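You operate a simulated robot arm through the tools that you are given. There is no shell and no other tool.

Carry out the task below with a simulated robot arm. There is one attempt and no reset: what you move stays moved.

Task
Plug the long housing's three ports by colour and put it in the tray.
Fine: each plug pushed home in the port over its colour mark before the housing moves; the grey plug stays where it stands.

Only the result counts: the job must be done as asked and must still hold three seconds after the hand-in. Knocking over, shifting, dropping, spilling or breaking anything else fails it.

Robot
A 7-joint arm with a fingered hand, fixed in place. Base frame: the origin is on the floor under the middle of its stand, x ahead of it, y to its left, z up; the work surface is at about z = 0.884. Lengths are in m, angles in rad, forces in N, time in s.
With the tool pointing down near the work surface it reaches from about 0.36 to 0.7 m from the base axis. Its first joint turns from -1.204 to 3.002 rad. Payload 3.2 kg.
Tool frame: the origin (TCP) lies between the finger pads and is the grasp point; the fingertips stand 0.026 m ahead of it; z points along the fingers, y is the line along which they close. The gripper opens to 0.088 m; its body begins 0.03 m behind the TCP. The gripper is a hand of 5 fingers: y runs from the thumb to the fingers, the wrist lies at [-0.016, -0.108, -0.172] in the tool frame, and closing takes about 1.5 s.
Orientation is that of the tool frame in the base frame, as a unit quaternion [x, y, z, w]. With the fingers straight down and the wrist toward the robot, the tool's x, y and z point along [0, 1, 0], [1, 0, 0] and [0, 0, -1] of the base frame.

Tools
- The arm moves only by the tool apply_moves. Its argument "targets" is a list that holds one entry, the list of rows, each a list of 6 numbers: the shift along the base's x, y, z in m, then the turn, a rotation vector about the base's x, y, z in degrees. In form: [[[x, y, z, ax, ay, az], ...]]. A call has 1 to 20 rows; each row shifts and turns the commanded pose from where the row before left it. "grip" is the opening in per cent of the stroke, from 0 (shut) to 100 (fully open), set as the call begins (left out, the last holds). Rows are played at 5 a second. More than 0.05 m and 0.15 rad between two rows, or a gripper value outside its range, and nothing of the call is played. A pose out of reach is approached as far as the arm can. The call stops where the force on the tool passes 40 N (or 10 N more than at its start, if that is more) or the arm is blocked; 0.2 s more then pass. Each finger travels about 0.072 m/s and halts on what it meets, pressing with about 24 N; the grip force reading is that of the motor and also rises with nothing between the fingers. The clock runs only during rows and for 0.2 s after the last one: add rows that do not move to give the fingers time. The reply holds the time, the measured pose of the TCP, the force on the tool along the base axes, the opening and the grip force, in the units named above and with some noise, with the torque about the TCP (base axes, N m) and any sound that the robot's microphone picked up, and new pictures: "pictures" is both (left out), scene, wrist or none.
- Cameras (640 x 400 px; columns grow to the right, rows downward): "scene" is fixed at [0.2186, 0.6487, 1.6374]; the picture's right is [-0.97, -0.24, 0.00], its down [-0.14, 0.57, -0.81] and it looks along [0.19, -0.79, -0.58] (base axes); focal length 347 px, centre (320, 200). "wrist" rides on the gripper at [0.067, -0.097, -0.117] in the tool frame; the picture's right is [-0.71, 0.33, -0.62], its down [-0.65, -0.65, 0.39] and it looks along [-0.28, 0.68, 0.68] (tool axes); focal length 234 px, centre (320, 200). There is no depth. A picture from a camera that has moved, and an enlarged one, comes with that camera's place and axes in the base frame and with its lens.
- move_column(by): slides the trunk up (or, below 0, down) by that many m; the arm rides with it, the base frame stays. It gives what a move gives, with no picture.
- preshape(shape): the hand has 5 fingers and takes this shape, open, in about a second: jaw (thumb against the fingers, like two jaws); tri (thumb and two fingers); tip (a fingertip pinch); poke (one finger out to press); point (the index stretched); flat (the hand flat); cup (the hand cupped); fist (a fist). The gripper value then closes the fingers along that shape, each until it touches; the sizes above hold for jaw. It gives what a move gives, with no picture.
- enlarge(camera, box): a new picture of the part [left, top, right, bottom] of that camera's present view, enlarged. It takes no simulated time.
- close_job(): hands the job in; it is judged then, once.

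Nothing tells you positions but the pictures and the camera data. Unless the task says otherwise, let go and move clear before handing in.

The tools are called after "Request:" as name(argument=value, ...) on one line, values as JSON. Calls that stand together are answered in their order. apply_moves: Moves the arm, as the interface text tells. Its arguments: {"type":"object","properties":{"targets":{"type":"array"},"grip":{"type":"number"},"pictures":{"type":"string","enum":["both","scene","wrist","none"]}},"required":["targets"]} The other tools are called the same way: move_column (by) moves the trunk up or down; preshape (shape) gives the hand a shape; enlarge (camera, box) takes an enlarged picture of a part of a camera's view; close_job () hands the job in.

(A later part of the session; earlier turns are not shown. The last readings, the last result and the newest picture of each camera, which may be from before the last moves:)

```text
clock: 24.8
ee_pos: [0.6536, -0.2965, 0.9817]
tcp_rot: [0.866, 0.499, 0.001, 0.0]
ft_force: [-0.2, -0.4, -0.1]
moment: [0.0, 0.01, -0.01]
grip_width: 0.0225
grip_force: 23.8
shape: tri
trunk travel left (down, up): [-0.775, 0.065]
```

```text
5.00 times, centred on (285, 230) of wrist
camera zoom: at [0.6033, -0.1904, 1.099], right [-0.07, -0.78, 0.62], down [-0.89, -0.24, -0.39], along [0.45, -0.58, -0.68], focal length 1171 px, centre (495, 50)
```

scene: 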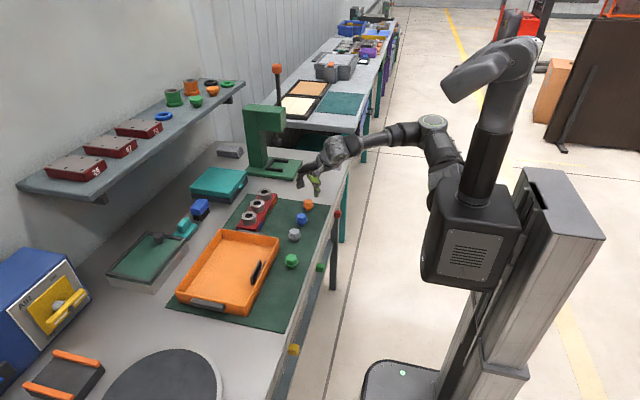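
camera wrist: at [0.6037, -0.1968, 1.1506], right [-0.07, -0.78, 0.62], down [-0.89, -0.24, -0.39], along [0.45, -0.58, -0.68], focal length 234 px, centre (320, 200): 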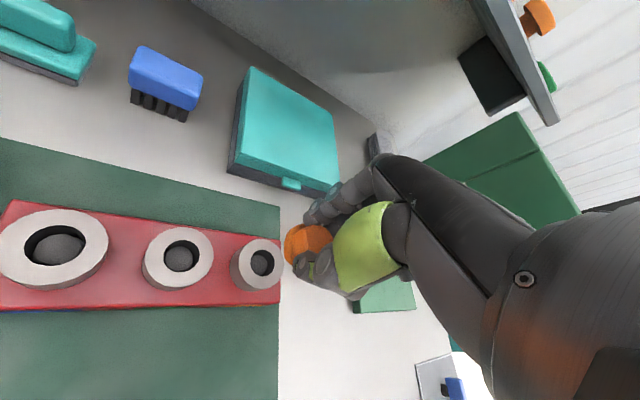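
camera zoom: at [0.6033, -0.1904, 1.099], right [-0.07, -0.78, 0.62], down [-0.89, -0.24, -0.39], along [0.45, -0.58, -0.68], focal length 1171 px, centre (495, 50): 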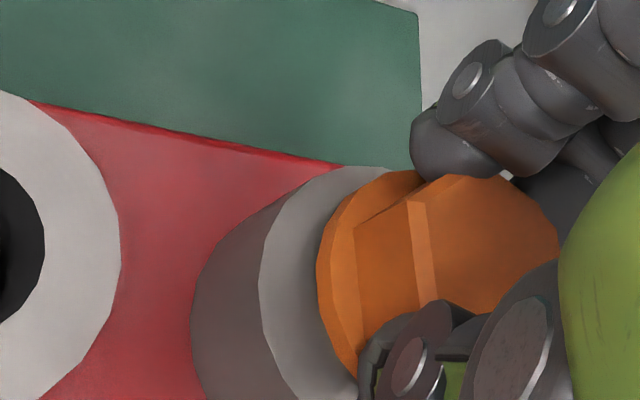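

The stem has begun entering the port with no force. I'll continue down in small steps.

Request:
apply_moves(targets=[[[0.0005, 0, -0.001, 0, 0, 0], [0, 0, -0.001, 0, 0, 0], [0, 0, -0.001, 0, 0, 0], [0, 0, -0.001, 0, 0, 0], [0, 0, 0, 0, 0, 0], [0, 0, 0, 0, 0, 0], [0, 0, 0, 0, 0, 0]]], pictures="none")

Request:
enlarge(camera="scene", box=[256, 180, 280, 198])

```text
clock: 26.4
ee_pos: [0.6549, -0.2949, 0.9777]
tcp_rot: [0.866, 0.5, 0.0, 0.0]
ft_force: [-0.5, 0.0, -0.4]
moment: [0.0, -0.01, 0.04]
grip_width: 0.0225
grip_force: 24.5
shape: tri
trunk travel left (down, up): [-0.775, 0.065]
```

```text
16.00 times, centred on (268, 189) of scene
camera zoom: at [0.2186, 0.6487, 1.6374], right [-0.97, -0.24, 0.0], down [-0.14, 0.57, -0.81], along [0.19, -0.79, -0.58], focal length 5548 px, centre (1152, 376)
```

zoom: 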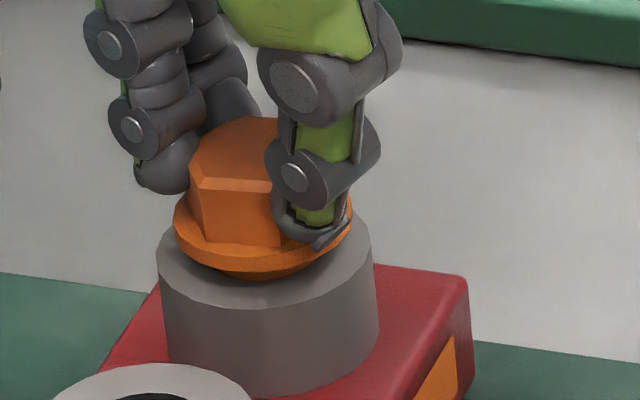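

It's sliding in freely, with about 6 mm left before the flange seats. I'll keep pushing down and watch for the seating force.

Request:
apply_moves(targets=[[[0, 0, -0.001, 0, 0, 0], [0, 0, -0.001, 0, 0, 0], [0, 0, -0.001, 0, 0, 0], [0, 0, -0.001, 0, 0, 0], [0, 0, -0.001, 0, 0, 0], [0, 0, 0, 0, 0, 0], [0, 0, 0, 0, 0, 0]]], pictures="none")

Request:
enlarge(camera="scene", box=[256, 180, 280, 198])

```text
clock: 28.0
ee_pos: [0.655, -0.2965, 0.9748]
tcp_rot: [0.866, 0.501, 0.001, 0.0]
ft_force: [0.5, -0.6, 4.2]
moment: [-0.02, -0.04, -0.01]
grip_width: 0.0224
grip_force: 23.7
shape: tri
trunk travel left (down, up): [-0.775, 0.065]
```

```text
16.00 times, centred on (268, 189) of scene
camera zoom: at [0.2186, 0.6487, 1.6374], right [-0.97, -0.24, 0.0], down [-0.14, 0.57, -0.81], along [0.19, -0.79, -0.58], focal length 5548 px, centre (1152, 376)
```

zoom: 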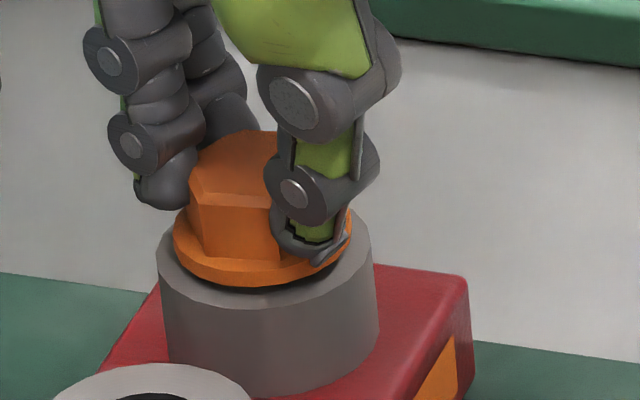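

Resistance is starting at 4 N with a thin gap still under the flange. I'll push on in 1 mm steps.

Request:
apply_moves(targets=[[[0, 0, -0.001, 0, 0, 0], [0, 0, -0.001, 0, 0, 0], [0, 0, -0.001, 0, 0, 0], [0, 0, 0, 0, 0, 0], [0, 0, 0, 0, 0, 0]]], pictures="none")

Request:
enlarge(camera="scene", box=[256, 180, 280, 198])

```text
clock: 29.2
ee_pos: [0.6541, -0.2956, 0.9724]
tcp_rot: [0.866, 0.5, 0.0, 0.0]
ft_force: [1.4, 0.8, 4.0]
moment: [-0.04, -0.04, -0.04]
grip_width: 0.0225
grip_force: 23.8
shape: tri
trunk travel left (down, up): [-0.775, 0.065]
```

```text
16.00 times, centred on (268, 189) of scene
camera zoom: at [0.2186, 0.6487, 1.6374], right [-0.97, -0.24, 0.0], down [-0.14, 0.57, -0.81], along [0.19, -0.79, -0.58], focal length 5548 px, centre (1152, 376)
```

zoom: 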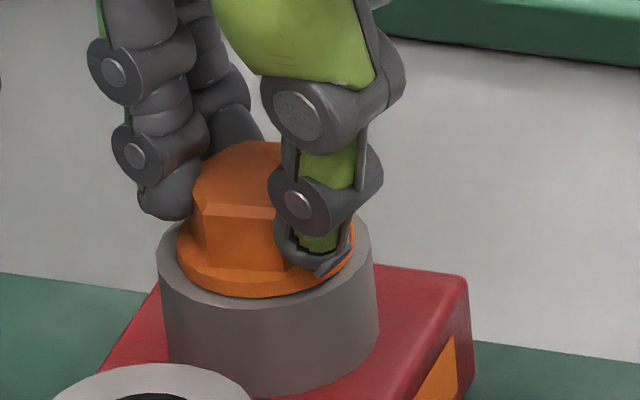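

It's still moving down against about 4 N of friction, and the flange is nearly on the rim. I'll push until it stops.

Request:
apply_moves(targets=[[[0, 0, -0.001, 0, 0, 0], [0, 0, -0.001, 0, 0, 0], [0, 0, -0.001, 0, 0, 0], [0, 0, 0, 0, 0, 0], [0, 0, 0, 0, 0, 0], [0, 0, 0, 0, 0, 0]]], pictures="none")

Request:
enlarge(camera="scene", box=[256, 180, 280, 198])

```text
clock: 30.6
ee_pos: [0.6534, -0.2961, 0.9701]
tcp_rot: [0.866, 0.5, 0.002, 0.001]
ft_force: [2.9, -3.4, 16.8]
moment: [-0.18, -0.18, -0.02]
grip_width: 0.0229
grip_force: 24.6
shape: tri
trunk travel left (down, up): [-0.775, 0.065]
```

```text
16.00 times, centred on (268, 189) of scene
camera zoom: at [0.2186, 0.6487, 1.6374], right [-0.97, -0.24, 0.0], down [-0.14, 0.57, -0.81], along [0.19, -0.79, -0.58], focal length 5548 px, centre (1152, 376)
```

zoom: 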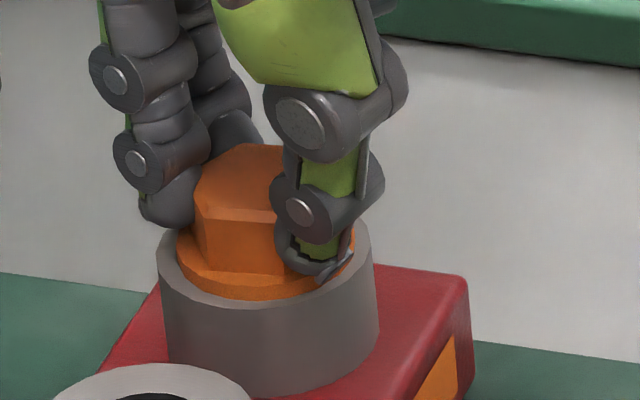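

The force has risen to 17 N and the flange's lower edge sits on the rim plane. I'll give one more small push to confirm it is home.

Request:
apply_moves(targets=[[[0, 0, -0.0015, 0, 0, 0], [0, 0, 0, 0, 0, 0], [0, 0, 0, 0, 0, 0], [0, 0, 0, 0, 0, 0]]], pictures="none")

Request:
enlarge(camera="scene", box=[256, 180, 280, 198])

```text
clock: 31.6
ee_pos: [0.6533, -0.2945, 0.9707]
tcp_rot: [0.866, 0.5, 0.002, 0.002]
ft_force: [5.6, -6.3, 20.8]
moment: [-0.21, -0.25, -0.02]
grip_width: 0.0233
grip_force: 24.1
shape: tri
trunk travel left (down, up): [-0.775, 0.065]
```

```text
16.00 times, centred on (268, 189) of scene
camera zoom: at [0.2186, 0.6487, 1.6374], right [-0.97, -0.24, 0.0], down [-0.14, 0.57, -0.81], along [0.19, -0.79, -0.58], focal length 5548 px, centre (1152, 376)
```

zoom: 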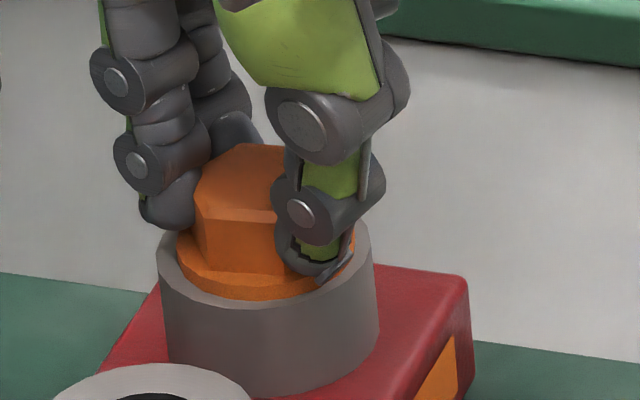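

The plug doesn't move any further, so it's home. I'll unload the downward push, open the fingers and lift clear.

Request:
apply_moves(targets=[[[0, 0, 0.003, 0, 0, 0], [0, 0, 0, 0, 0, 0], [0, 0, 0, 0, 0, 0]]], pictures="none")

Request:
apply_moves(targets=[[[0, 0, 0, 0, 0, 0], [0, 0, 0, 0, 0, 0], [0, 0, 0, 0, 0, 0], [0, 0, 0, 0, 0, 0], [0, 0, 0, 0, 0, 0]]], grip=68, pictures="none")

Request:
apply_moves(targets=[[[0, 0, 0.01, 0, 0, 0], [0, 0, 0.03, 0, 0, 0], [0, 0, 0.04, 0, 0, 0], [0, 0, 0.02, 0, 0, 0], [0, 0, 0, 0, 0, 0]]], pictures="wrist")

Request:
enlarge(camera="scene", box=[240, 175, 320, 235])

```text
clock: 32.4
ee_pos: [0.6537, -0.2956, 0.9705]
tcp_rot: [0.866, 0.5, 0.0, 0.001]
ft_force: [1.7, -4.0, 13.9]
moment: [-0.15, -0.23, -0.04]
grip_width: 0.0236
grip_force: 24.0
shape: tri
trunk travel left (down, up): [-0.775, 0.065]
```

```text
clock: 33.6
ee_pos: [0.6566, -0.2955, 0.9683]
tcp_rot: [0.866, 0.5, 0.0, 0.0]
ft_force: [0.2, -0.3, -0.9]
moment: [-0.01, 0.0, 0.01]
grip_width: 0.0596
grip_force: 0.0
shape: tri
trunk travel left (down, up): [-0.775, 0.065]
```

```text
clock: 34.8
ee_pos: [0.6535, -0.295, 1.0686]
tcp_rot: [0.866, 0.5, 0.0, 0.0]
ft_force: [0.5, -0.3, 0.1]
moment: [0.03, 0.01, -0.01]
grip_width: 0.0595
grip_force: 0.0
shape: tri
trunk travel left (down, up): [-0.775, 0.065]
camera wrist: at [0.6024, -0.1889, 1.1854], right [-0.07, -0.78, 0.62], down [-0.89, -0.24, -0.39], along [0.45, -0.58, -0.68], focal length 234 px, centre (320, 200)
```

wrist: 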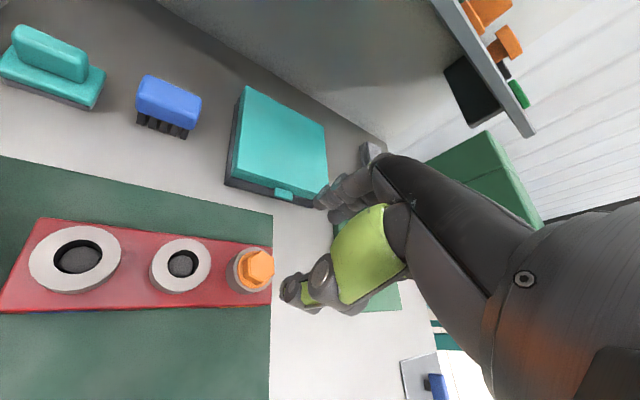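

```text
6.67 times, centred on (280, 205) of scene
camera zoom: at [0.2186, 0.6487, 1.6374], right [-0.97, -0.24, 0.0], down [-0.14, 0.57, -0.81], along [0.19, -0.79, -0.58], focal length 2312 px, centre (587, 167)
```

zoom: 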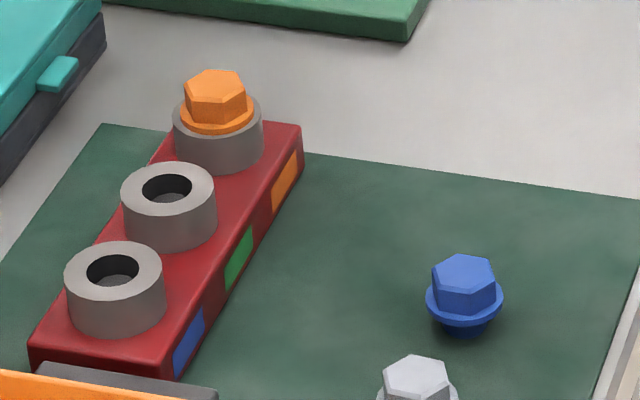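

The orange plug is seated squarely and the housing looks unmoved. Next is the blue plug, at about (0.495, -0.221).

Request:
apply_moves(targets=[[[-0.04, 0.0188, 0, 0, 0, 0], [-0.04, 0.0188, 0, 0, 0, 0], [-0.04, 0.0188, 0, 0, 0, 0], [-0.04, 0.0188, 0, 0, 0, 0], [0, 0, -0.04, 0, 0, 0], [0, 0, -0.04, 0, 0, 0], [0, 0, 0, 0, 0, 0], [0, 0, 0, 0, 0, 0], [0, 0, 0, 0, 0, 0], [0, 0, 0, 0, 0, 0], [0, 0, 0, 0, 0, 0]]], pictures="none")

Request:
enlarge(camera="scene", box=[280, 190, 320, 220])

Request:
enlarge(camera="wrist", box=[230, 170, 370, 320])

```text
clock: 37.2
ee_pos: [0.4928, -0.218, 0.9888]
tcp_rot: [0.866, 0.5, 0.0, 0.0]
ft_force: [-0.7, -0.4, 0.8]
moment: [0.0, -0.03, 0.01]
grip_width: 0.0596
grip_force: 0.0
shape: tri
trunk travel left (down, up): [-0.775, 0.065]
```

```text
13.33 times, centred on (300, 205) of scene
camera zoom: at [0.2186, 0.6487, 1.6374], right [-0.97, -0.24, 0.0], down [-0.14, 0.57, -0.81], along [0.19, -0.79, -0.58], focal length 4623 px, centre (587, 133)
```

zoom: 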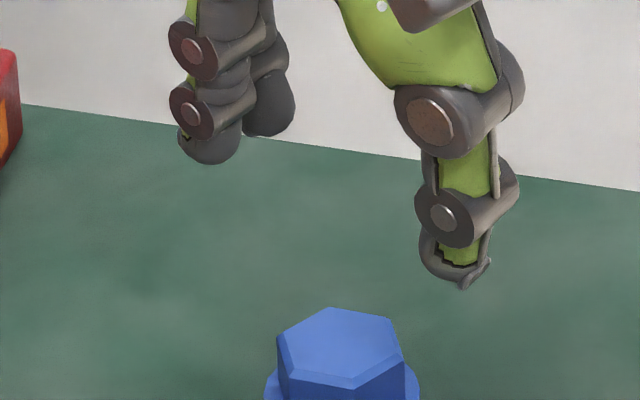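

```text
2.67 times, centred on (300, 245) of wrist
camera zoom: at [0.4416, -0.1142, 1.1063], right [-0.07, -0.78, 0.62], down [-0.89, -0.24, -0.39], along [0.45, -0.58, -0.68], focal length 624 px, centre (373, 80)
```

zoom: 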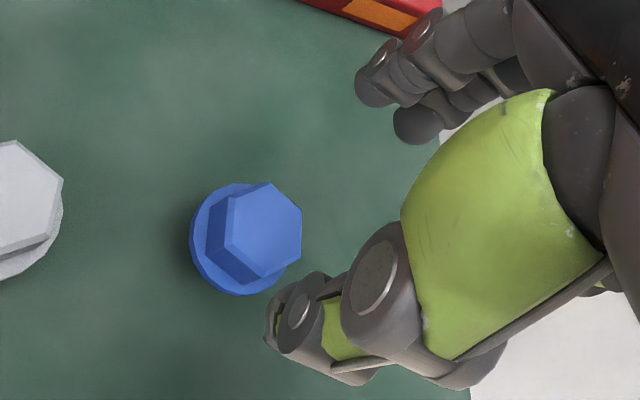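

Blue is at about (0.494, -0.2205), and the arm is close to that. I'll lower around its head and let it settle before closing.

Request:
apply_moves(targets=[[[-0.0006, 0.0006, -0.02, 0, 0, 0], [0, 0, -0.02, 0, 0, 0], [0, 0, -0.0148, 0, 0, 0], [0, 0, 0, 0, 0, 0], [0, 0, 0, 0, 0, 0], [0, 0, 0, 0, 0, 0], [0, 0, 0, 0, 0, 0], [0, 0, 0, 0, 0, 0]]], pictures="none")

Request:
enlarge(camera="scene", box=[280, 200, 320, 230])

Request:
enlarge(camera="wrist", box=[260, 170, 360, 320])

```text
clock: 39.0
ee_pos: [0.4926, -0.2209, 0.9339]
tcp_rot: [0.866, 0.5, 0.0, 0.0]
ft_force: [-0.3, 0.5, 0.2]
moment: [0.02, 0.0, -0.01]
grip_width: 0.0595
grip_force: 0.2
shape: tri
trunk travel left (down, up): [-0.775, 0.065]
```

```text
13.33 times, centred on (300, 215) of scene
camera zoom: at [0.2186, 0.6487, 1.6374], right [-0.97, -0.24, 0.0], down [-0.14, 0.57, -0.81], along [0.19, -0.79, -0.58], focal length 4623 px, centre (587, 0)
```

zoom: 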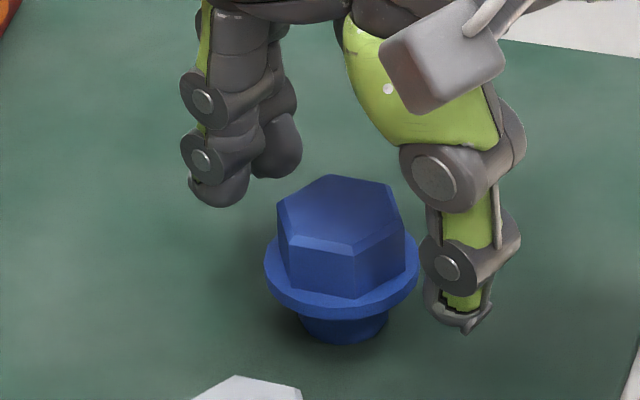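

```text
2.67 times, centred on (310, 245) of wrist
camera zoom: at [0.4417, -0.1141, 1.0509], right [-0.07, -0.78, 0.62], down [-0.89, -0.24, -0.39], along [0.45, -0.58, -0.68], focal length 624 px, centre (347, 80)
```

zoom: 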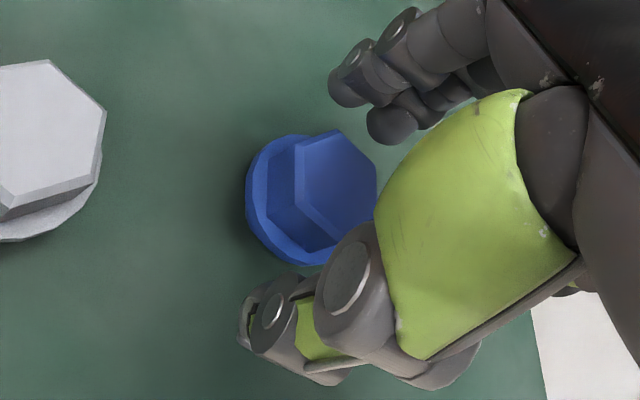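

The hand sits about 2 mm short in x compared with the good orange grasp. I'll nudge it forward and close.

Request:
apply_moves(targets=[[[0.002, 0, 0, 0, 0, 0], [0, 0, 0, 0, 0, 0], [0, 0, 0, 0, 0, 0], [0, 0, 0, 0, 0, 0], [0, 0, 0, 0, 0, 0]]], pictures="none")

Request:
enlarge(camera="wrist", box=[260, 170, 360, 320])

Request:
apply_moves(targets=[[[0, 0, 0, 0, 0, 0], [0, 0, 0, 0, 0, 0], [0, 0, 0, 0, 0, 0], [0, 0, 0, 0, 0, 0], [0, 0, 0, 0, 0, 0], [0, 0, 0, 0, 0, 0], [0, 0, 0, 0, 0, 0]]], grip=0, pictures="none")

Request:
enlarge(camera="scene", box=[280, 200, 320, 230])

Request:
enlarge(camera="wrist", box=[260, 170, 360, 320])

```text
clock: 40.2
ee_pos: [0.4954, -0.2194, 0.9336]
tcp_rot: [0.866, 0.5, 0.0, 0.0]
ft_force: [-0.2, 0.6, 0.1]
moment: [0.0, -0.01, 0.01]
grip_width: 0.0596
grip_force: 0.0
shape: tri
trunk travel left (down, up): [-0.775, 0.065]
```

```text
2.67 times, centred on (310, 245) of wrist
camera zoom: at [0.4443, -0.1139, 1.0511], right [-0.07, -0.78, 0.62], down [-0.89, -0.24, -0.39], along [0.45, -0.58, -0.68], focal length 624 px, centre (347, 80)
```

zoom: 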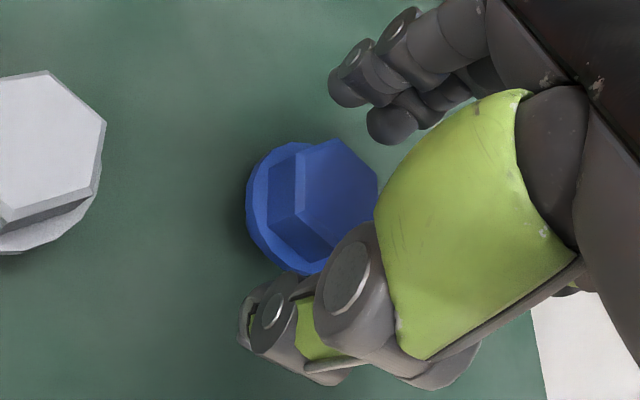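

```text
clock: 41.8
ee_pos: [0.4956, -0.2197, 0.9344]
tcp_rot: [0.866, 0.5, -0.001, 0.0]
ft_force: [-0.1, 0.2, -0.2]
moment: [0.0, -0.02, 0.01]
grip_width: 0.0231
grip_force: 24.1
shape: tri
trunk travel left (down, up): [-0.775, 0.065]
```

```text
13.33 times, centred on (300, 215) of scene
camera zoom: at [0.2186, 0.6487, 1.6374], right [-0.97, -0.24, 0.0], down [-0.14, 0.57, -0.81], along [0.19, -0.79, -0.58], focal length 4623 px, centre (587, 0)
```

zoom: 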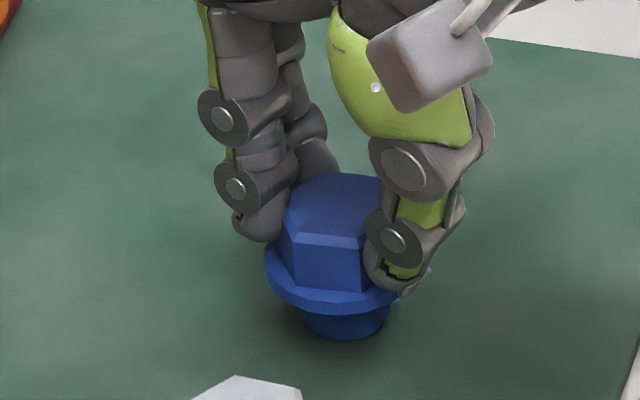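

```text
2.67 times, centred on (310, 245) of wrist
camera zoom: at [0.4444, -0.1139, 1.0511], right [-0.07, -0.78, 0.62], down [-0.89, -0.24, -0.39], along [0.45, -0.58, -0.68], focal length 624 px, centre (347, 80)
```

zoom: 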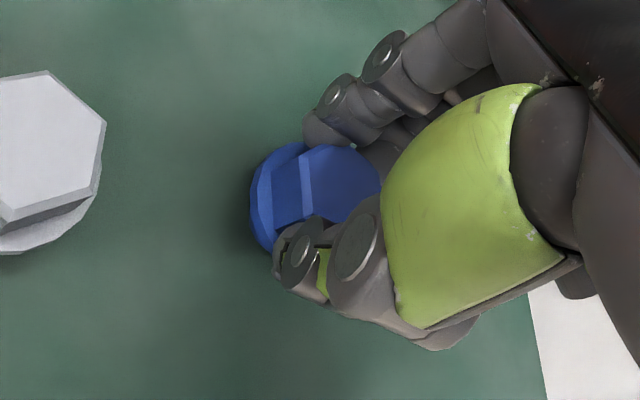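

The grasp matches the orange one. I'll lift, carry it over the blue port at about (0.6545, -0.157), and settle with the stem about 1 cm above the rim.

Request:
apply_moves(targets=[[[0, 0, 0.01, 0, 0, 0], [0, 0, 0.04, 0, 0, 0], [0, 0, 0.04, 0, 0, 0], [0.0396, 0.0159, 0, 0, 0, 0], [0.0396, 0.0159, 0, 0, 0, 0], [0.0396, 0.0159, 0, 0, 0, 0], [0.0396, 0.0159, 0, 0, 0, 0], [0, 0, 0, 0, 0, 0], [0, 0, -0.027, 0, 0, 0], [0, 0, 0, 0, 0, 0], [0, 0, 0, 0, 0, 0], [0, 0, 0, 0, 0, 0], [0, 0, 0, 0, 0, 0], [0, 0, 0, 0, 0, 0], [0, 0, 0, 0, 0, 0], [0, 0, 0, 0, 0, 0]]], pictures="none")

Request:
enlarge(camera="scene", box=[236, 200, 268, 224])

Request:
enlarge(camera="wrist", box=[220, 170, 360, 320])

```text
clock: 45.2
ee_pos: [0.6549, -0.1555, 0.9959]
tcp_rot: [0.865, 0.501, -0.001, -0.001]
ft_force: [1.1, -1.5, -0.4]
moment: [0.02, -0.02, 0.01]
grip_width: 0.0229
grip_force: 24.0
shape: tri
trunk travel left (down, up): [-0.775, 0.065]
```

```text
16.00 times, centred on (252, 212) of scene
camera zoom: at [0.2186, 0.6487, 1.6374], right [-0.97, -0.24, 0.0], down [-0.14, 0.57, -0.81], along [0.19, -0.79, -0.58], focal length 5548 px, centre (1408, 8)
```

zoom: 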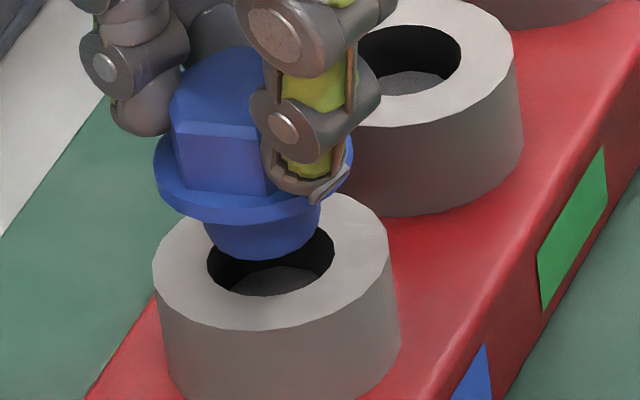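

```text
2.67 times, centred on (290, 245) of wrist
camera zoom: at [0.6041, -0.0496, 1.1125], right [-0.07, -0.78, 0.62], down [-0.89, -0.24, -0.39], along [0.45, -0.58, -0.68], focal length 624 px, centre (400, 80)
```

zoom: 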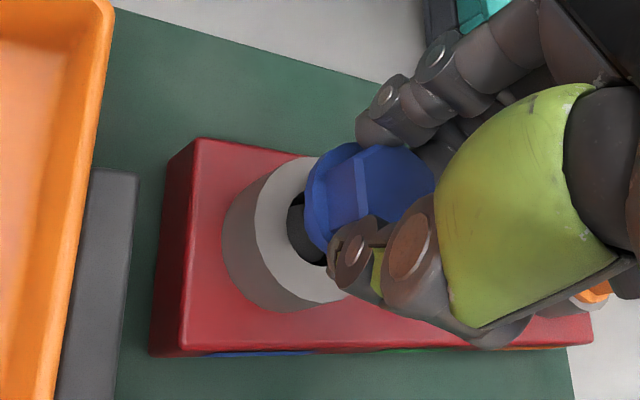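

The offset is about -0.5 mm in x and -1 mm in y. I'll correct, lower 7 mm, settle and re-check.

Request:
apply_moves(targets=[[[-0.0005, -0.0007, -0.002, 0, 0, 0], [0, 0, -0.002, 0, 0, 0], [0, 0, -0.002, 0, 0, 0], [0, 0, -0.001, 0, 0, 0], [0, 0, 0, 0, 0, 0], [0, 0, 0, 0, 0, 0], [0, 0, 0, 0, 0, 0], [0, 0, 0, 0, 0, 0], [0, 0, 0, 0, 0, 0], [0, 0, 0, 0, 0, 0]]], pictures="none")

Request:
enlarge(camera="scene", box=[236, 200, 268, 224])

Request:
enlarge(camera="wrist", box=[250, 190, 320, 270])

```text
clock: 47.4
ee_pos: [0.6532, -0.1575, 0.9913]
tcp_rot: [0.866, 0.499, 0.0, 0.001]
ft_force: [0.3, 0.2, -0.1]
moment: [-0.02, -0.03, -0.01]
grip_width: 0.0231
grip_force: 23.6
shape: tri
trunk travel left (down, up): [-0.775, 0.065]
```

```text
16.00 times, centred on (252, 212) of scene
camera zoom: at [0.2186, 0.6487, 1.6374], right [-0.97, -0.24, 0.0], down [-0.14, 0.57, -0.81], along [0.19, -0.79, -0.58], focal length 5548 px, centre (1408, 8)
```

zoom: 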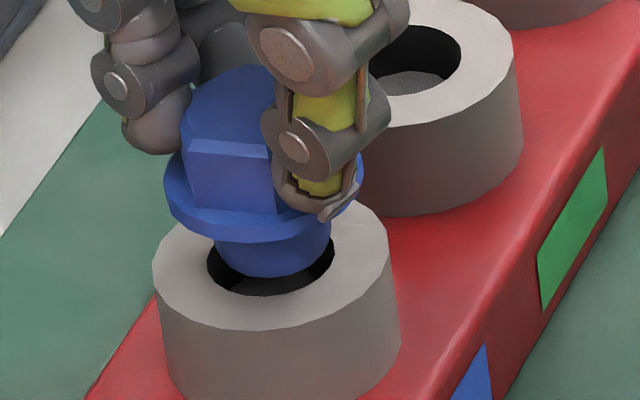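

```text
5.00 times, centred on (285, 230) of wrist
camera zoom: at [0.6027, -0.0502, 1.1077], right [-0.07, -0.78, 0.62], down [-0.89, -0.24, -0.39], along [0.45, -0.58, -0.68], focal length 1171 px, centre (495, 50)
```

zoom: 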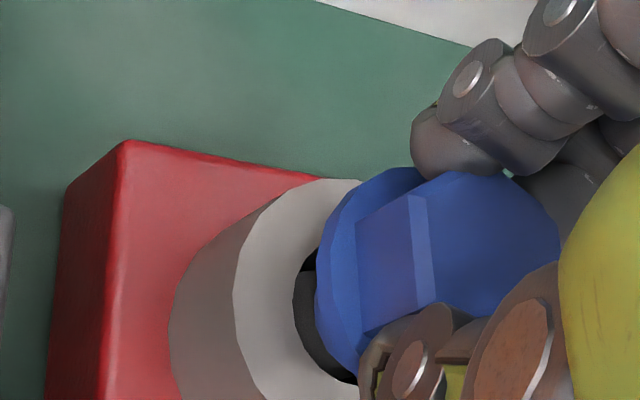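

The stem is about 4 mm above the rim and 0.8 mm toward -x. I'll correct and continue down slowly.

Request:
apply_moves(targets=[[[0.0008, -0.0002, 0, 0, 0, 0], [0, 0, 0, 0, 0, 0], [0, 0, 0, 0, 0, 0], [0, 0, 0, 0, 0, 0], [0, 0, -0.001, 0, 0, 0], [0, 0, -0.001, 0, 0, 0], [0, 0, -0.001, 0, 0, 0], [0, 0, -0.001, 0, 0, 0], [0, 0, 0, 0, 0, 0], [0, 0, 0, 0, 0, 0], [0, 0, 0, 0, 0, 0], [0, 0, 0, 0, 0, 0]]], pictures="none")

Request:
enlarge(camera="scene", box=[236, 200, 268, 224])

Request:
enlarge(camera="wrist", box=[250, 190, 320, 270])

```text
clock: 50.0
ee_pos: [0.6544, -0.1576, 0.9856]
tcp_rot: [0.866, 0.501, 0.0, 0.001]
ft_force: [0.0, -0.8, 0.2]
moment: [0.0, -0.01, 0.02]
grip_width: 0.0232
grip_force: 23.5
shape: tri
trunk travel left (down, up): [-0.775, 0.065]
```

```text
16.00 times, centred on (252, 212) of scene
camera zoom: at [0.2186, 0.6487, 1.6374], right [-0.97, -0.24, 0.0], down [-0.14, 0.57, -0.81], along [0.19, -0.79, -0.58], focal length 5548 px, centre (1408, 8)
```

zoom: 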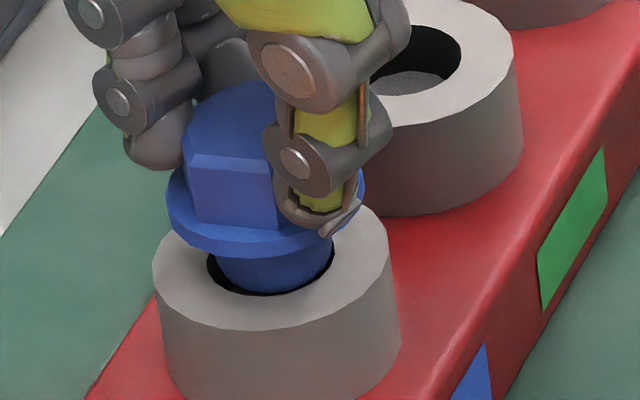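

```text
5.00 times, centred on (285, 230) of wrist
camera zoom: at [0.6036, -0.0514, 1.1028], right [-0.07, -0.78, 0.62], down [-0.89, -0.24, -0.39], along [0.45, -0.58, -0.68], focal length 1171 px, centre (495, 50)
```

zoom: 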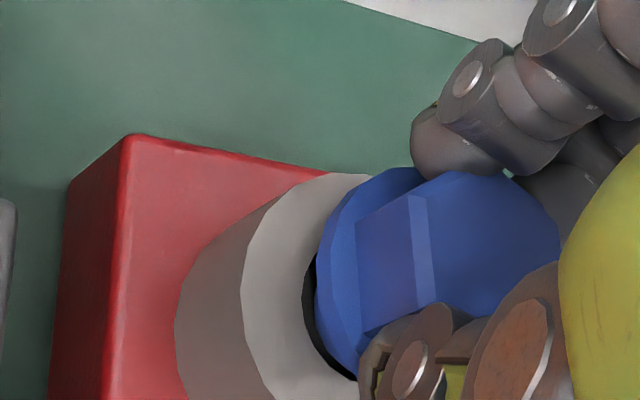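

The stem is at rim level and centred in y, about 0.6 mm toward -x. I'll nudge it and continue down.

Request:
apply_moves(targets=[[[0.0006, 0, 0, 0, 0, 0], [0, 0, 0, 0, 0, 0], [0, 0, 0, 0, 0, 0], [0, 0, -0.001, 0, 0, 0], [0, 0, -0.001, 0, 0, 0], [0, 0, -0.001, 0, 0, 0], [0, 0, -0.001, 0, 0, 0], [0, 0, 0, 0, 0, 0], [0, 0, 0, 0, 0, 0], [0, 0, 0, 0, 0, 0]]], pictures="none")

Request:
enlarge(camera="scene", box=[236, 200, 268, 224])

```text
clock: 52.2
ee_pos: [0.6562, -0.1561, 0.982]
tcp_rot: [0.866, 0.5, 0.0, 0.0]
ft_force: [0.4, 0.0, 0.1]
moment: [-0.01, 0.01, -0.02]
grip_width: 0.023
grip_force: 24.3
shape: tri
trunk travel left (down, up): [-0.775, 0.065]
```

```text
16.00 times, centred on (252, 212) of scene
camera zoom: at [0.2186, 0.6487, 1.6374], right [-0.97, -0.24, 0.0], down [-0.14, 0.57, -0.81], along [0.19, -0.79, -0.58], focal length 5548 px, centre (1408, 8)
```

zoom: 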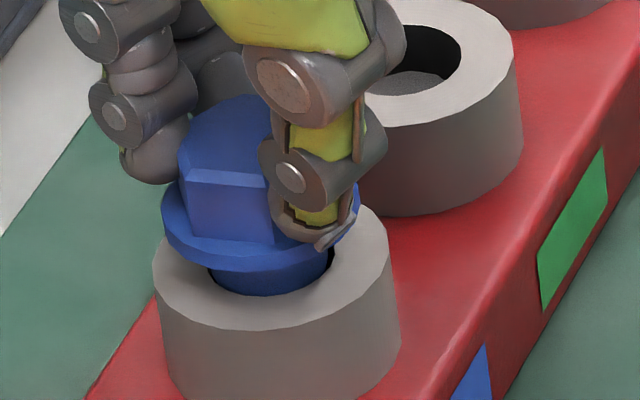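

It's entering the blue port with no force. I'll continue down toward home.

Request:
apply_moves(targets=[[[-0.0003, 0, -0.001, 0, 0, 0], [0, 0, -0.001, 0, 0, 0], [0, 0, -0.001, 0, 0, 0], [0, 0, -0.001, 0, 0, 0], [0, 0, -0.001, 0, 0, 0], [0, 0, 0, 0, 0, 0], [0, 0, 0, 0, 0, 0]]], pictures="none")

Request:
apply_moves(targets=[[[0, 0, -0.001, 0, 0, 0], [0, 0, -0.001, 0, 0, 0], [0, 0, -0.001, 0, 0, 0], [0, 0, -0.001, 0, 0, 0], [0, 0, 0, 0, 0, 0], [0, 0, 0, 0, 0, 0]]], pictures="none")

Request:
enlarge(camera="scene", box=[236, 200, 268, 224])

```text
clock: 53.8
ee_pos: [0.6555, -0.1585, 0.9761]
tcp_rot: [0.866, 0.5, 0.0, 0.0]
ft_force: [0.2, -0.1, 0.0]
moment: [0.0, 0.0, -0.01]
grip_width: 0.0228
grip_force: 23.9
shape: tri
trunk travel left (down, up): [-0.775, 0.065]
```

```text
clock: 55.2
ee_pos: [0.6548, -0.1569, 0.9751]
tcp_rot: [0.866, 0.501, 0.0, 0.0]
ft_force: [0.9, -0.8, 3.2]
moment: [-0.08, -0.09, 0.01]
grip_width: 0.0229
grip_force: 24.3
shape: tri
trunk travel left (down, up): [-0.775, 0.065]
```

```text
16.00 times, centred on (252, 212) of scene
camera zoom: at [0.2186, 0.6487, 1.6374], right [-0.97, -0.24, 0.0], down [-0.14, 0.57, -0.81], along [0.19, -0.79, -0.58], focal length 5548 px, centre (1408, 8)
```

zoom: 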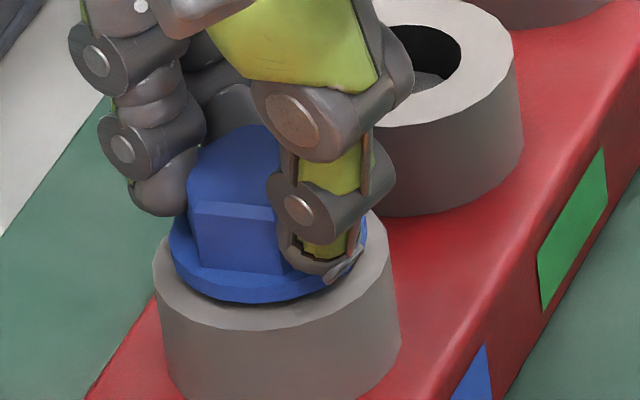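

Same friction onset as before, with 2-3 mm left. I'll push it home.

Request:
apply_moves(targets=[[[0, 0, -0.001, 0, 0, 0], [0, 0, -0.001, 0, 0, 0], [0, 0, -0.001, 0, 0, 0], [0, 0, 0, 0, 0, 0], [0, 0, 0, 0, 0, 0]]], pictures="none")

Request:
apply_moves(targets=[[[0, 0, -0.001, 0, 0, 0], [0, 0, -0.001, 0, 0, 0], [0, 0, -0.001, 0, 0, 0], [0, 0, -0.001, 0, 0, 0], [0, 0, 0, 0, 0, 0], [0, 0, 0, 0, 0, 0]]], pictures="none")

Request:
enlarge(camera="scene", box=[236, 200, 268, 224])

```text
clock: 56.4
ee_pos: [0.6547, -0.1571, 0.9713]
tcp_rot: [0.866, 0.5, 0.0, 0.0]
ft_force: [-1.1, 1.0, 3.5]
moment: [0.02, -0.02, -0.01]
grip_width: 0.0231
grip_force: 24.2
shape: tri
trunk travel left (down, up): [-0.775, 0.065]
```

```text
clock: 57.8
ee_pos: [0.6536, -0.1576, 0.9704]
tcp_rot: [0.866, 0.5, 0.002, 0.002]
ft_force: [3.9, -1.6, 18.3]
moment: [-0.12, -0.19, 0.0]
grip_width: 0.0235
grip_force: 23.9
shape: tri
trunk travel left (down, up): [-0.775, 0.065]
```

```text
16.00 times, centred on (252, 212) of scene
camera zoom: at [0.2186, 0.6487, 1.6374], right [-0.97, -0.24, 0.0], down [-0.14, 0.57, -0.81], along [0.19, -0.79, -0.58], focal length 5548 px, centre (1408, 8)
```

zoom: 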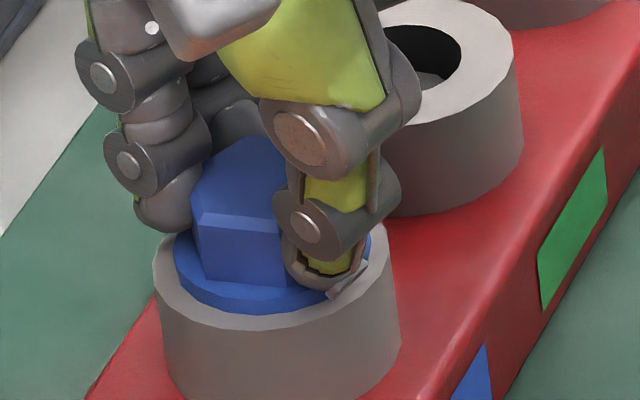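

Blue is seated: 18 N, the same height as orange, and the flange is on the rim. I'll unload, open the fingers and lift clear.

Request:
apply_moves(targets=[[[0, 0, 0.003, 0, 0, 0], [0, 0, 0, 0, 0, 0], [0, 0, 0, 0, 0, 0]]], pictures="none")

Request:
apply_moves(targets=[[[0, 0, 0, 0, 0, 0], [0, 0, 0, 0, 0, 0], [0, 0, 0, 0, 0, 0], [0, 0, 0, 0, 0, 0], [0, 0, 0, 0, 0, 0]]], grip=68, pictures="none")

Request:
apply_moves(targets=[[[0, 0, 0.01, 0, 0, 0], [0, 0, 0.03, 0, 0, 0], [0, 0, 0.04, 0, 0, 0], [0, 0, 0.02, 0, 0, 0], [0, 0, 0, 0, 0, 0]]], pictures="both")

Request:
enlarge(camera="scene", box=[230, 185, 320, 275])

```text
clock: 58.6
ee_pos: [0.6523, -0.1573, 0.9688]
tcp_rot: [0.866, 0.5, 0.0, 0.0]
ft_force: [2.5, -1.1, 10.7]
moment: [-0.08, -0.13, 0.04]
grip_width: 0.0235
grip_force: 24.1
shape: tri
trunk travel left (down, up): [-0.775, 0.065]
```

```text
clock: 59.8
ee_pos: [0.6549, -0.1578, 0.9705]
tcp_rot: [0.866, 0.5, 0.001, -0.001]
ft_force: [-0.8, 0.0, -0.3]
moment: [0.01, -0.02, 0.02]
grip_width: 0.0594
grip_force: 0.0
shape: tri
trunk travel left (down, up): [-0.775, 0.065]
```

```text
clock: 61.0
ee_pos: [0.6576, -0.1562, 1.0689]
tcp_rot: [0.867, 0.499, -0.001, 0.0]
ft_force: [-0.3, -0.3, -0.6]
moment: [0.01, 0.03, 0.0]
grip_width: 0.0594
grip_force: 0.0
shape: tri
trunk travel left (down, up): [-0.775, 0.065]
camera wrist: at [0.6071, -0.0504, 1.1863], right [-0.07, -0.78, 0.62], down [-0.89, -0.24, -0.39], along [0.45, -0.58, -0.68], focal length 234 px, centre (320, 200)
```

scene: 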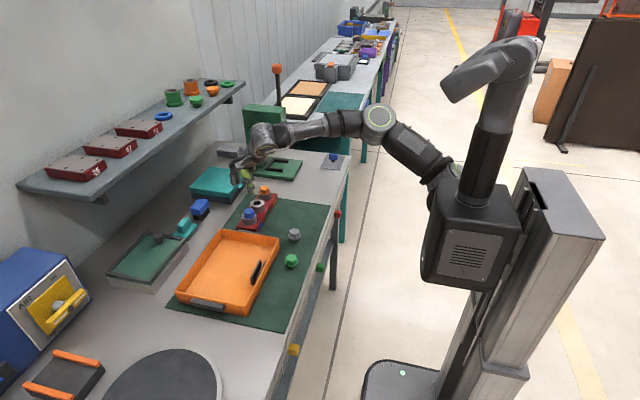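
wrist: 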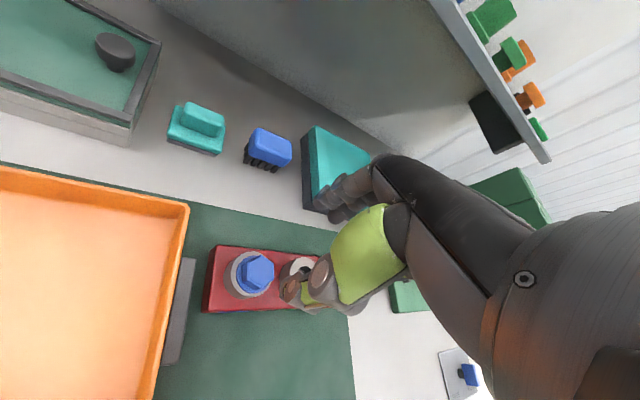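

```text
4.44 times, centred on (275, 230) of scene
camera zoom: at [0.2186, 0.6487, 1.6374], right [-0.97, -0.24, 0.0], down [-0.14, 0.57, -0.81], along [0.19, -0.79, -0.58], focal length 1541 px, centre (520, 67)
```

zoom: 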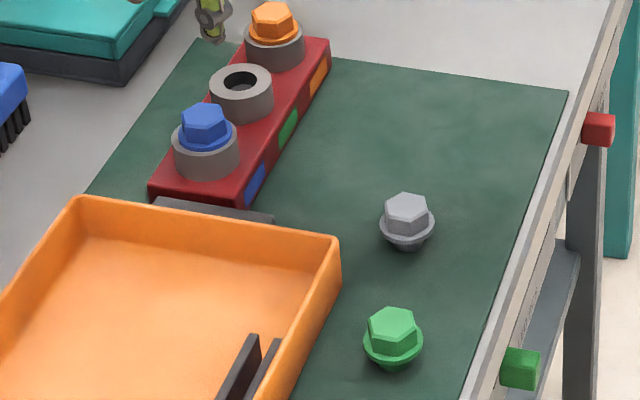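

Orange and blue are both seated. Green is next, and it stands only about 5 cm from the tray wall. I'll look closely at its hex orientation and at the tray before approaching.

Request:
enlarge(camera="scene", box=[270, 240, 310, 275])

Request:
enlarge(camera="scene", box=[160, 215, 300, 325])

```text
11.43 times, centred on (290, 258) of scene
camera zoom: at [0.2186, 0.6487, 1.6374], right [-0.97, -0.24, 0.0], down [-0.14, 0.57, -0.81], along [0.19, -0.79, -0.58], focal length 3963 px, centre (663, -457)
```

zoom: 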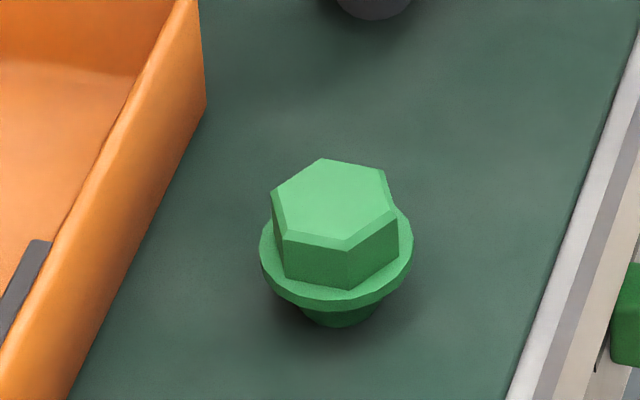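

```text
3.64 times, centred on (230, 270) of scene
camera zoom: at [0.2186, 0.6487, 1.6374], right [-0.97, -0.24, 0.0], down [-0.14, 0.57, -0.81], along [0.19, -0.79, -0.58], focal length 1261 px, centre (647, -54)
```

zoom: 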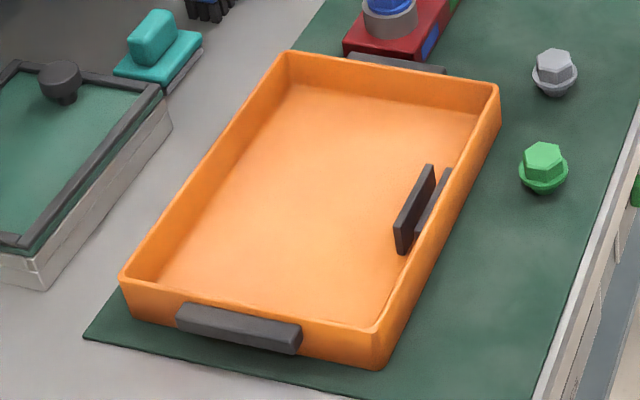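

Green is at about (0.469, -0.026) with the tray wall at x about 0.525, so I'll approach with the fingers only half open.

Request:
apply_moves(targets=[[[-0.0373, 0.0264, 0, 0, 0, 0], [-0.0373, 0.0264, 0, 0, 0, 0], [-0.0373, 0.0264, 0, 0, 0, 0], [-0.0373, 0.0264, 0, 0, 0, 0], [-0.0373, 0.0264, 0, 0, 0, 0], [0, 0, -0.04, 0, 0, 0], [0, 0, -0.035, 0, 0, 0], [0, 0, 0, 0, 0, 0], [0, 0, 0, 0, 0, 0], [0, 0, 0, 0, 0, 0], [0, 0, 0, 0, 0, 0], [0, 0, 0, 0, 0, 0], [0, 0, 0, 0, 0, 0]]], grip=52, pictures="none")

Request:
enlarge(camera="scene", box=[265, 220, 325, 270])

Request:
enlarge(camera="wrist", box=[230, 170, 370, 320])

```text
clock: 63.8
ee_pos: [0.47, -0.027, 0.9935]
tcp_rot: [0.866, 0.5, 0.0, 0.0]
ft_force: [0.2, -0.1, -0.4]
moment: [-0.02, 0.04, 0.01]
grip_width: 0.0463
grip_force: 0.1
shape: tri
trunk travel left (down, up): [-0.775, 0.065]
```

```text
8.00 times, centred on (295, 245) of scene
camera zoom: at [0.2186, 0.6487, 1.6374], right [-0.97, -0.24, 0.0], down [-0.14, 0.57, -0.81], along [0.19, -0.79, -0.58], focal length 2774 px, centre (520, -160)
```

zoom: 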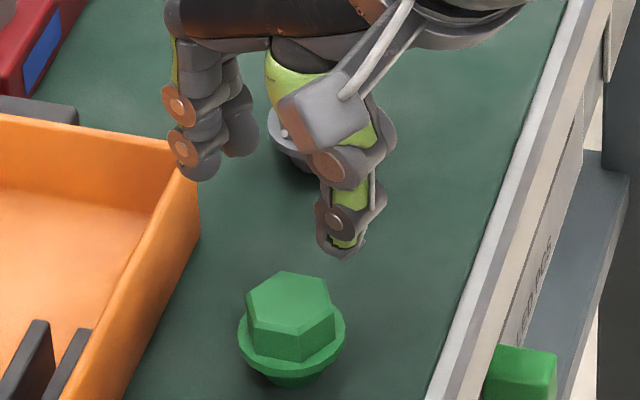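

```text
2.67 times, centred on (300, 245) of wrist
camera zoom: at [0.4199, 0.0811, 1.1113], right [-0.07, -0.78, 0.62], down [-0.89, -0.24, -0.39], along [0.45, -0.58, -0.68], focal length 624 px, centre (373, 80)
```

zoom: 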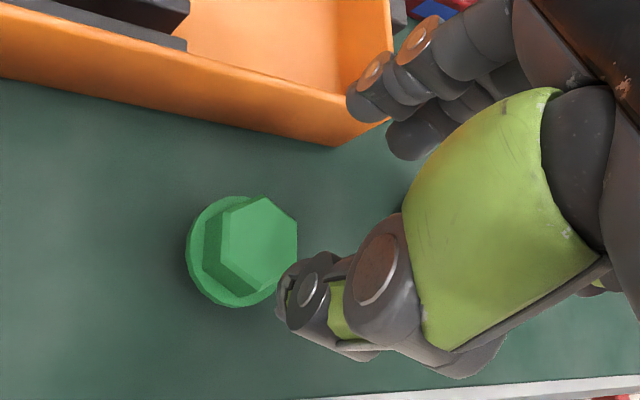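

Aligned to within 2 mm. I'll lower until the tips are just above the tray rim level and check the clearance to the wall.

Request:
apply_moves(targets=[[[-0.0008, -0.0018, -0.02, 0, 0, 0], [0, 0, -0.018, 0, 0, 0], [0, 0, 0, 0, 0, 0], [0, 0, 0, 0, 0, 0], [0, 0, 0, 0, 0, 0], [0, 0, 0, 0, 0, 0], [0, 0, 0, 0, 0, 0]]], pictures="none")

Request:
enlarge(camera="scene", box=[265, 230, 315, 270])

Request:
enlarge(camera="wrist", box=[230, 170, 370, 320])

```text
clock: 65.4
ee_pos: [0.4683, -0.026, 0.9574]
tcp_rot: [0.866, 0.5, 0.0, 0.0]
ft_force: [-0.2, 0.5, 0.6]
moment: [0.01, -0.02, 0.01]
grip_width: 0.0463
grip_force: 0.1
shape: tri
trunk travel left (down, up): [-0.775, 0.065]
```

```text
10.00 times, centred on (290, 250) of scene
camera zoom: at [0.2186, 0.6487, 1.6374], right [-0.97, -0.24, 0.0], down [-0.14, 0.57, -0.81], along [0.19, -0.79, -0.58], focal length 3468 px, centre (620, -300)
```

zoom: 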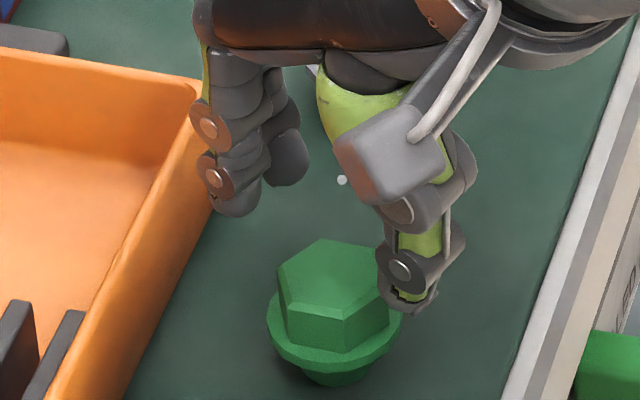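

```text
2.67 times, centred on (300, 245) of wrist
camera zoom: at [0.4184, 0.0792, 1.0748], right [-0.07, -0.78, 0.62], down [-0.89, -0.24, -0.39], along [0.45, -0.58, -0.68], focal length 624 px, centre (373, 80)
```

zoom: 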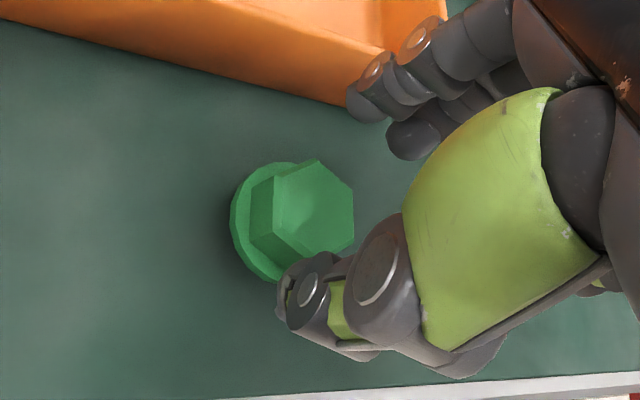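

The index finger clears the tray wall by about 1.5 cm. I'll lower to grasp height.

Request:
apply_moves(targets=[[[0.0005, 0, -0.012, 0, 0, 0], [0, 0, -0.0116, 0, 0, 0], [0, 0, 0, 0, 0, 0], [0, 0, 0, 0, 0, 0], [0, 0, 0, 0, 0, 0], [0, 0, 0, 0, 0, 0], [0, 0, 0, 0, 0, 0]]], pictures="none")

Request:
enlarge(camera="scene", box=[265, 235, 315, 275])

Request:
enlarge(camera="wrist", box=[260, 170, 360, 320])

```text
clock: 67.0
ee_pos: [0.4677, -0.028, 0.9335]
tcp_rot: [0.866, 0.499, 0.0, 0.0]
ft_force: [0.7, -0.2, 0.1]
moment: [0.0, -0.01, 0.04]
grip_width: 0.0462
grip_force: 0.1
shape: tri
trunk travel left (down, up): [-0.775, 0.065]
```

```text
10.00 times, centred on (290, 255) of scene
camera zoom: at [0.2186, 0.6487, 1.6374], right [-0.97, -0.24, 0.0], down [-0.14, 0.57, -0.81], along [0.19, -0.79, -0.58], focal length 3468 px, centre (620, -350)
```

zoom: 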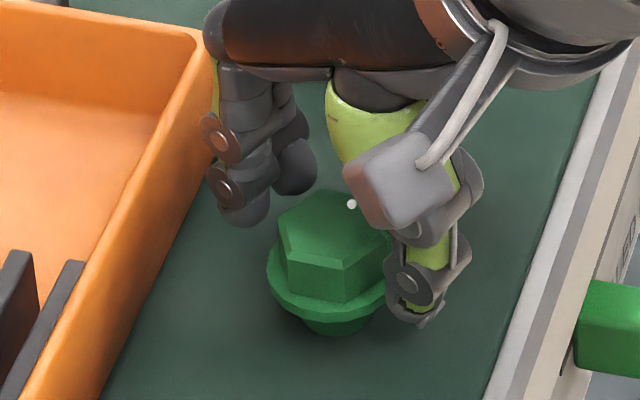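

```text
2.67 times, centred on (310, 245) of wrist
camera zoom: at [0.4172, 0.0788, 1.0505], right [-0.07, -0.78, 0.62], down [-0.89, -0.24, -0.39], along [0.45, -0.58, -0.68], focal length 624 px, centre (347, 80)
```

zoom: 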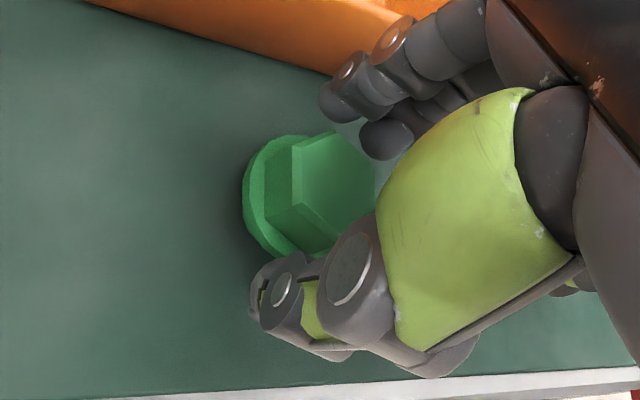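

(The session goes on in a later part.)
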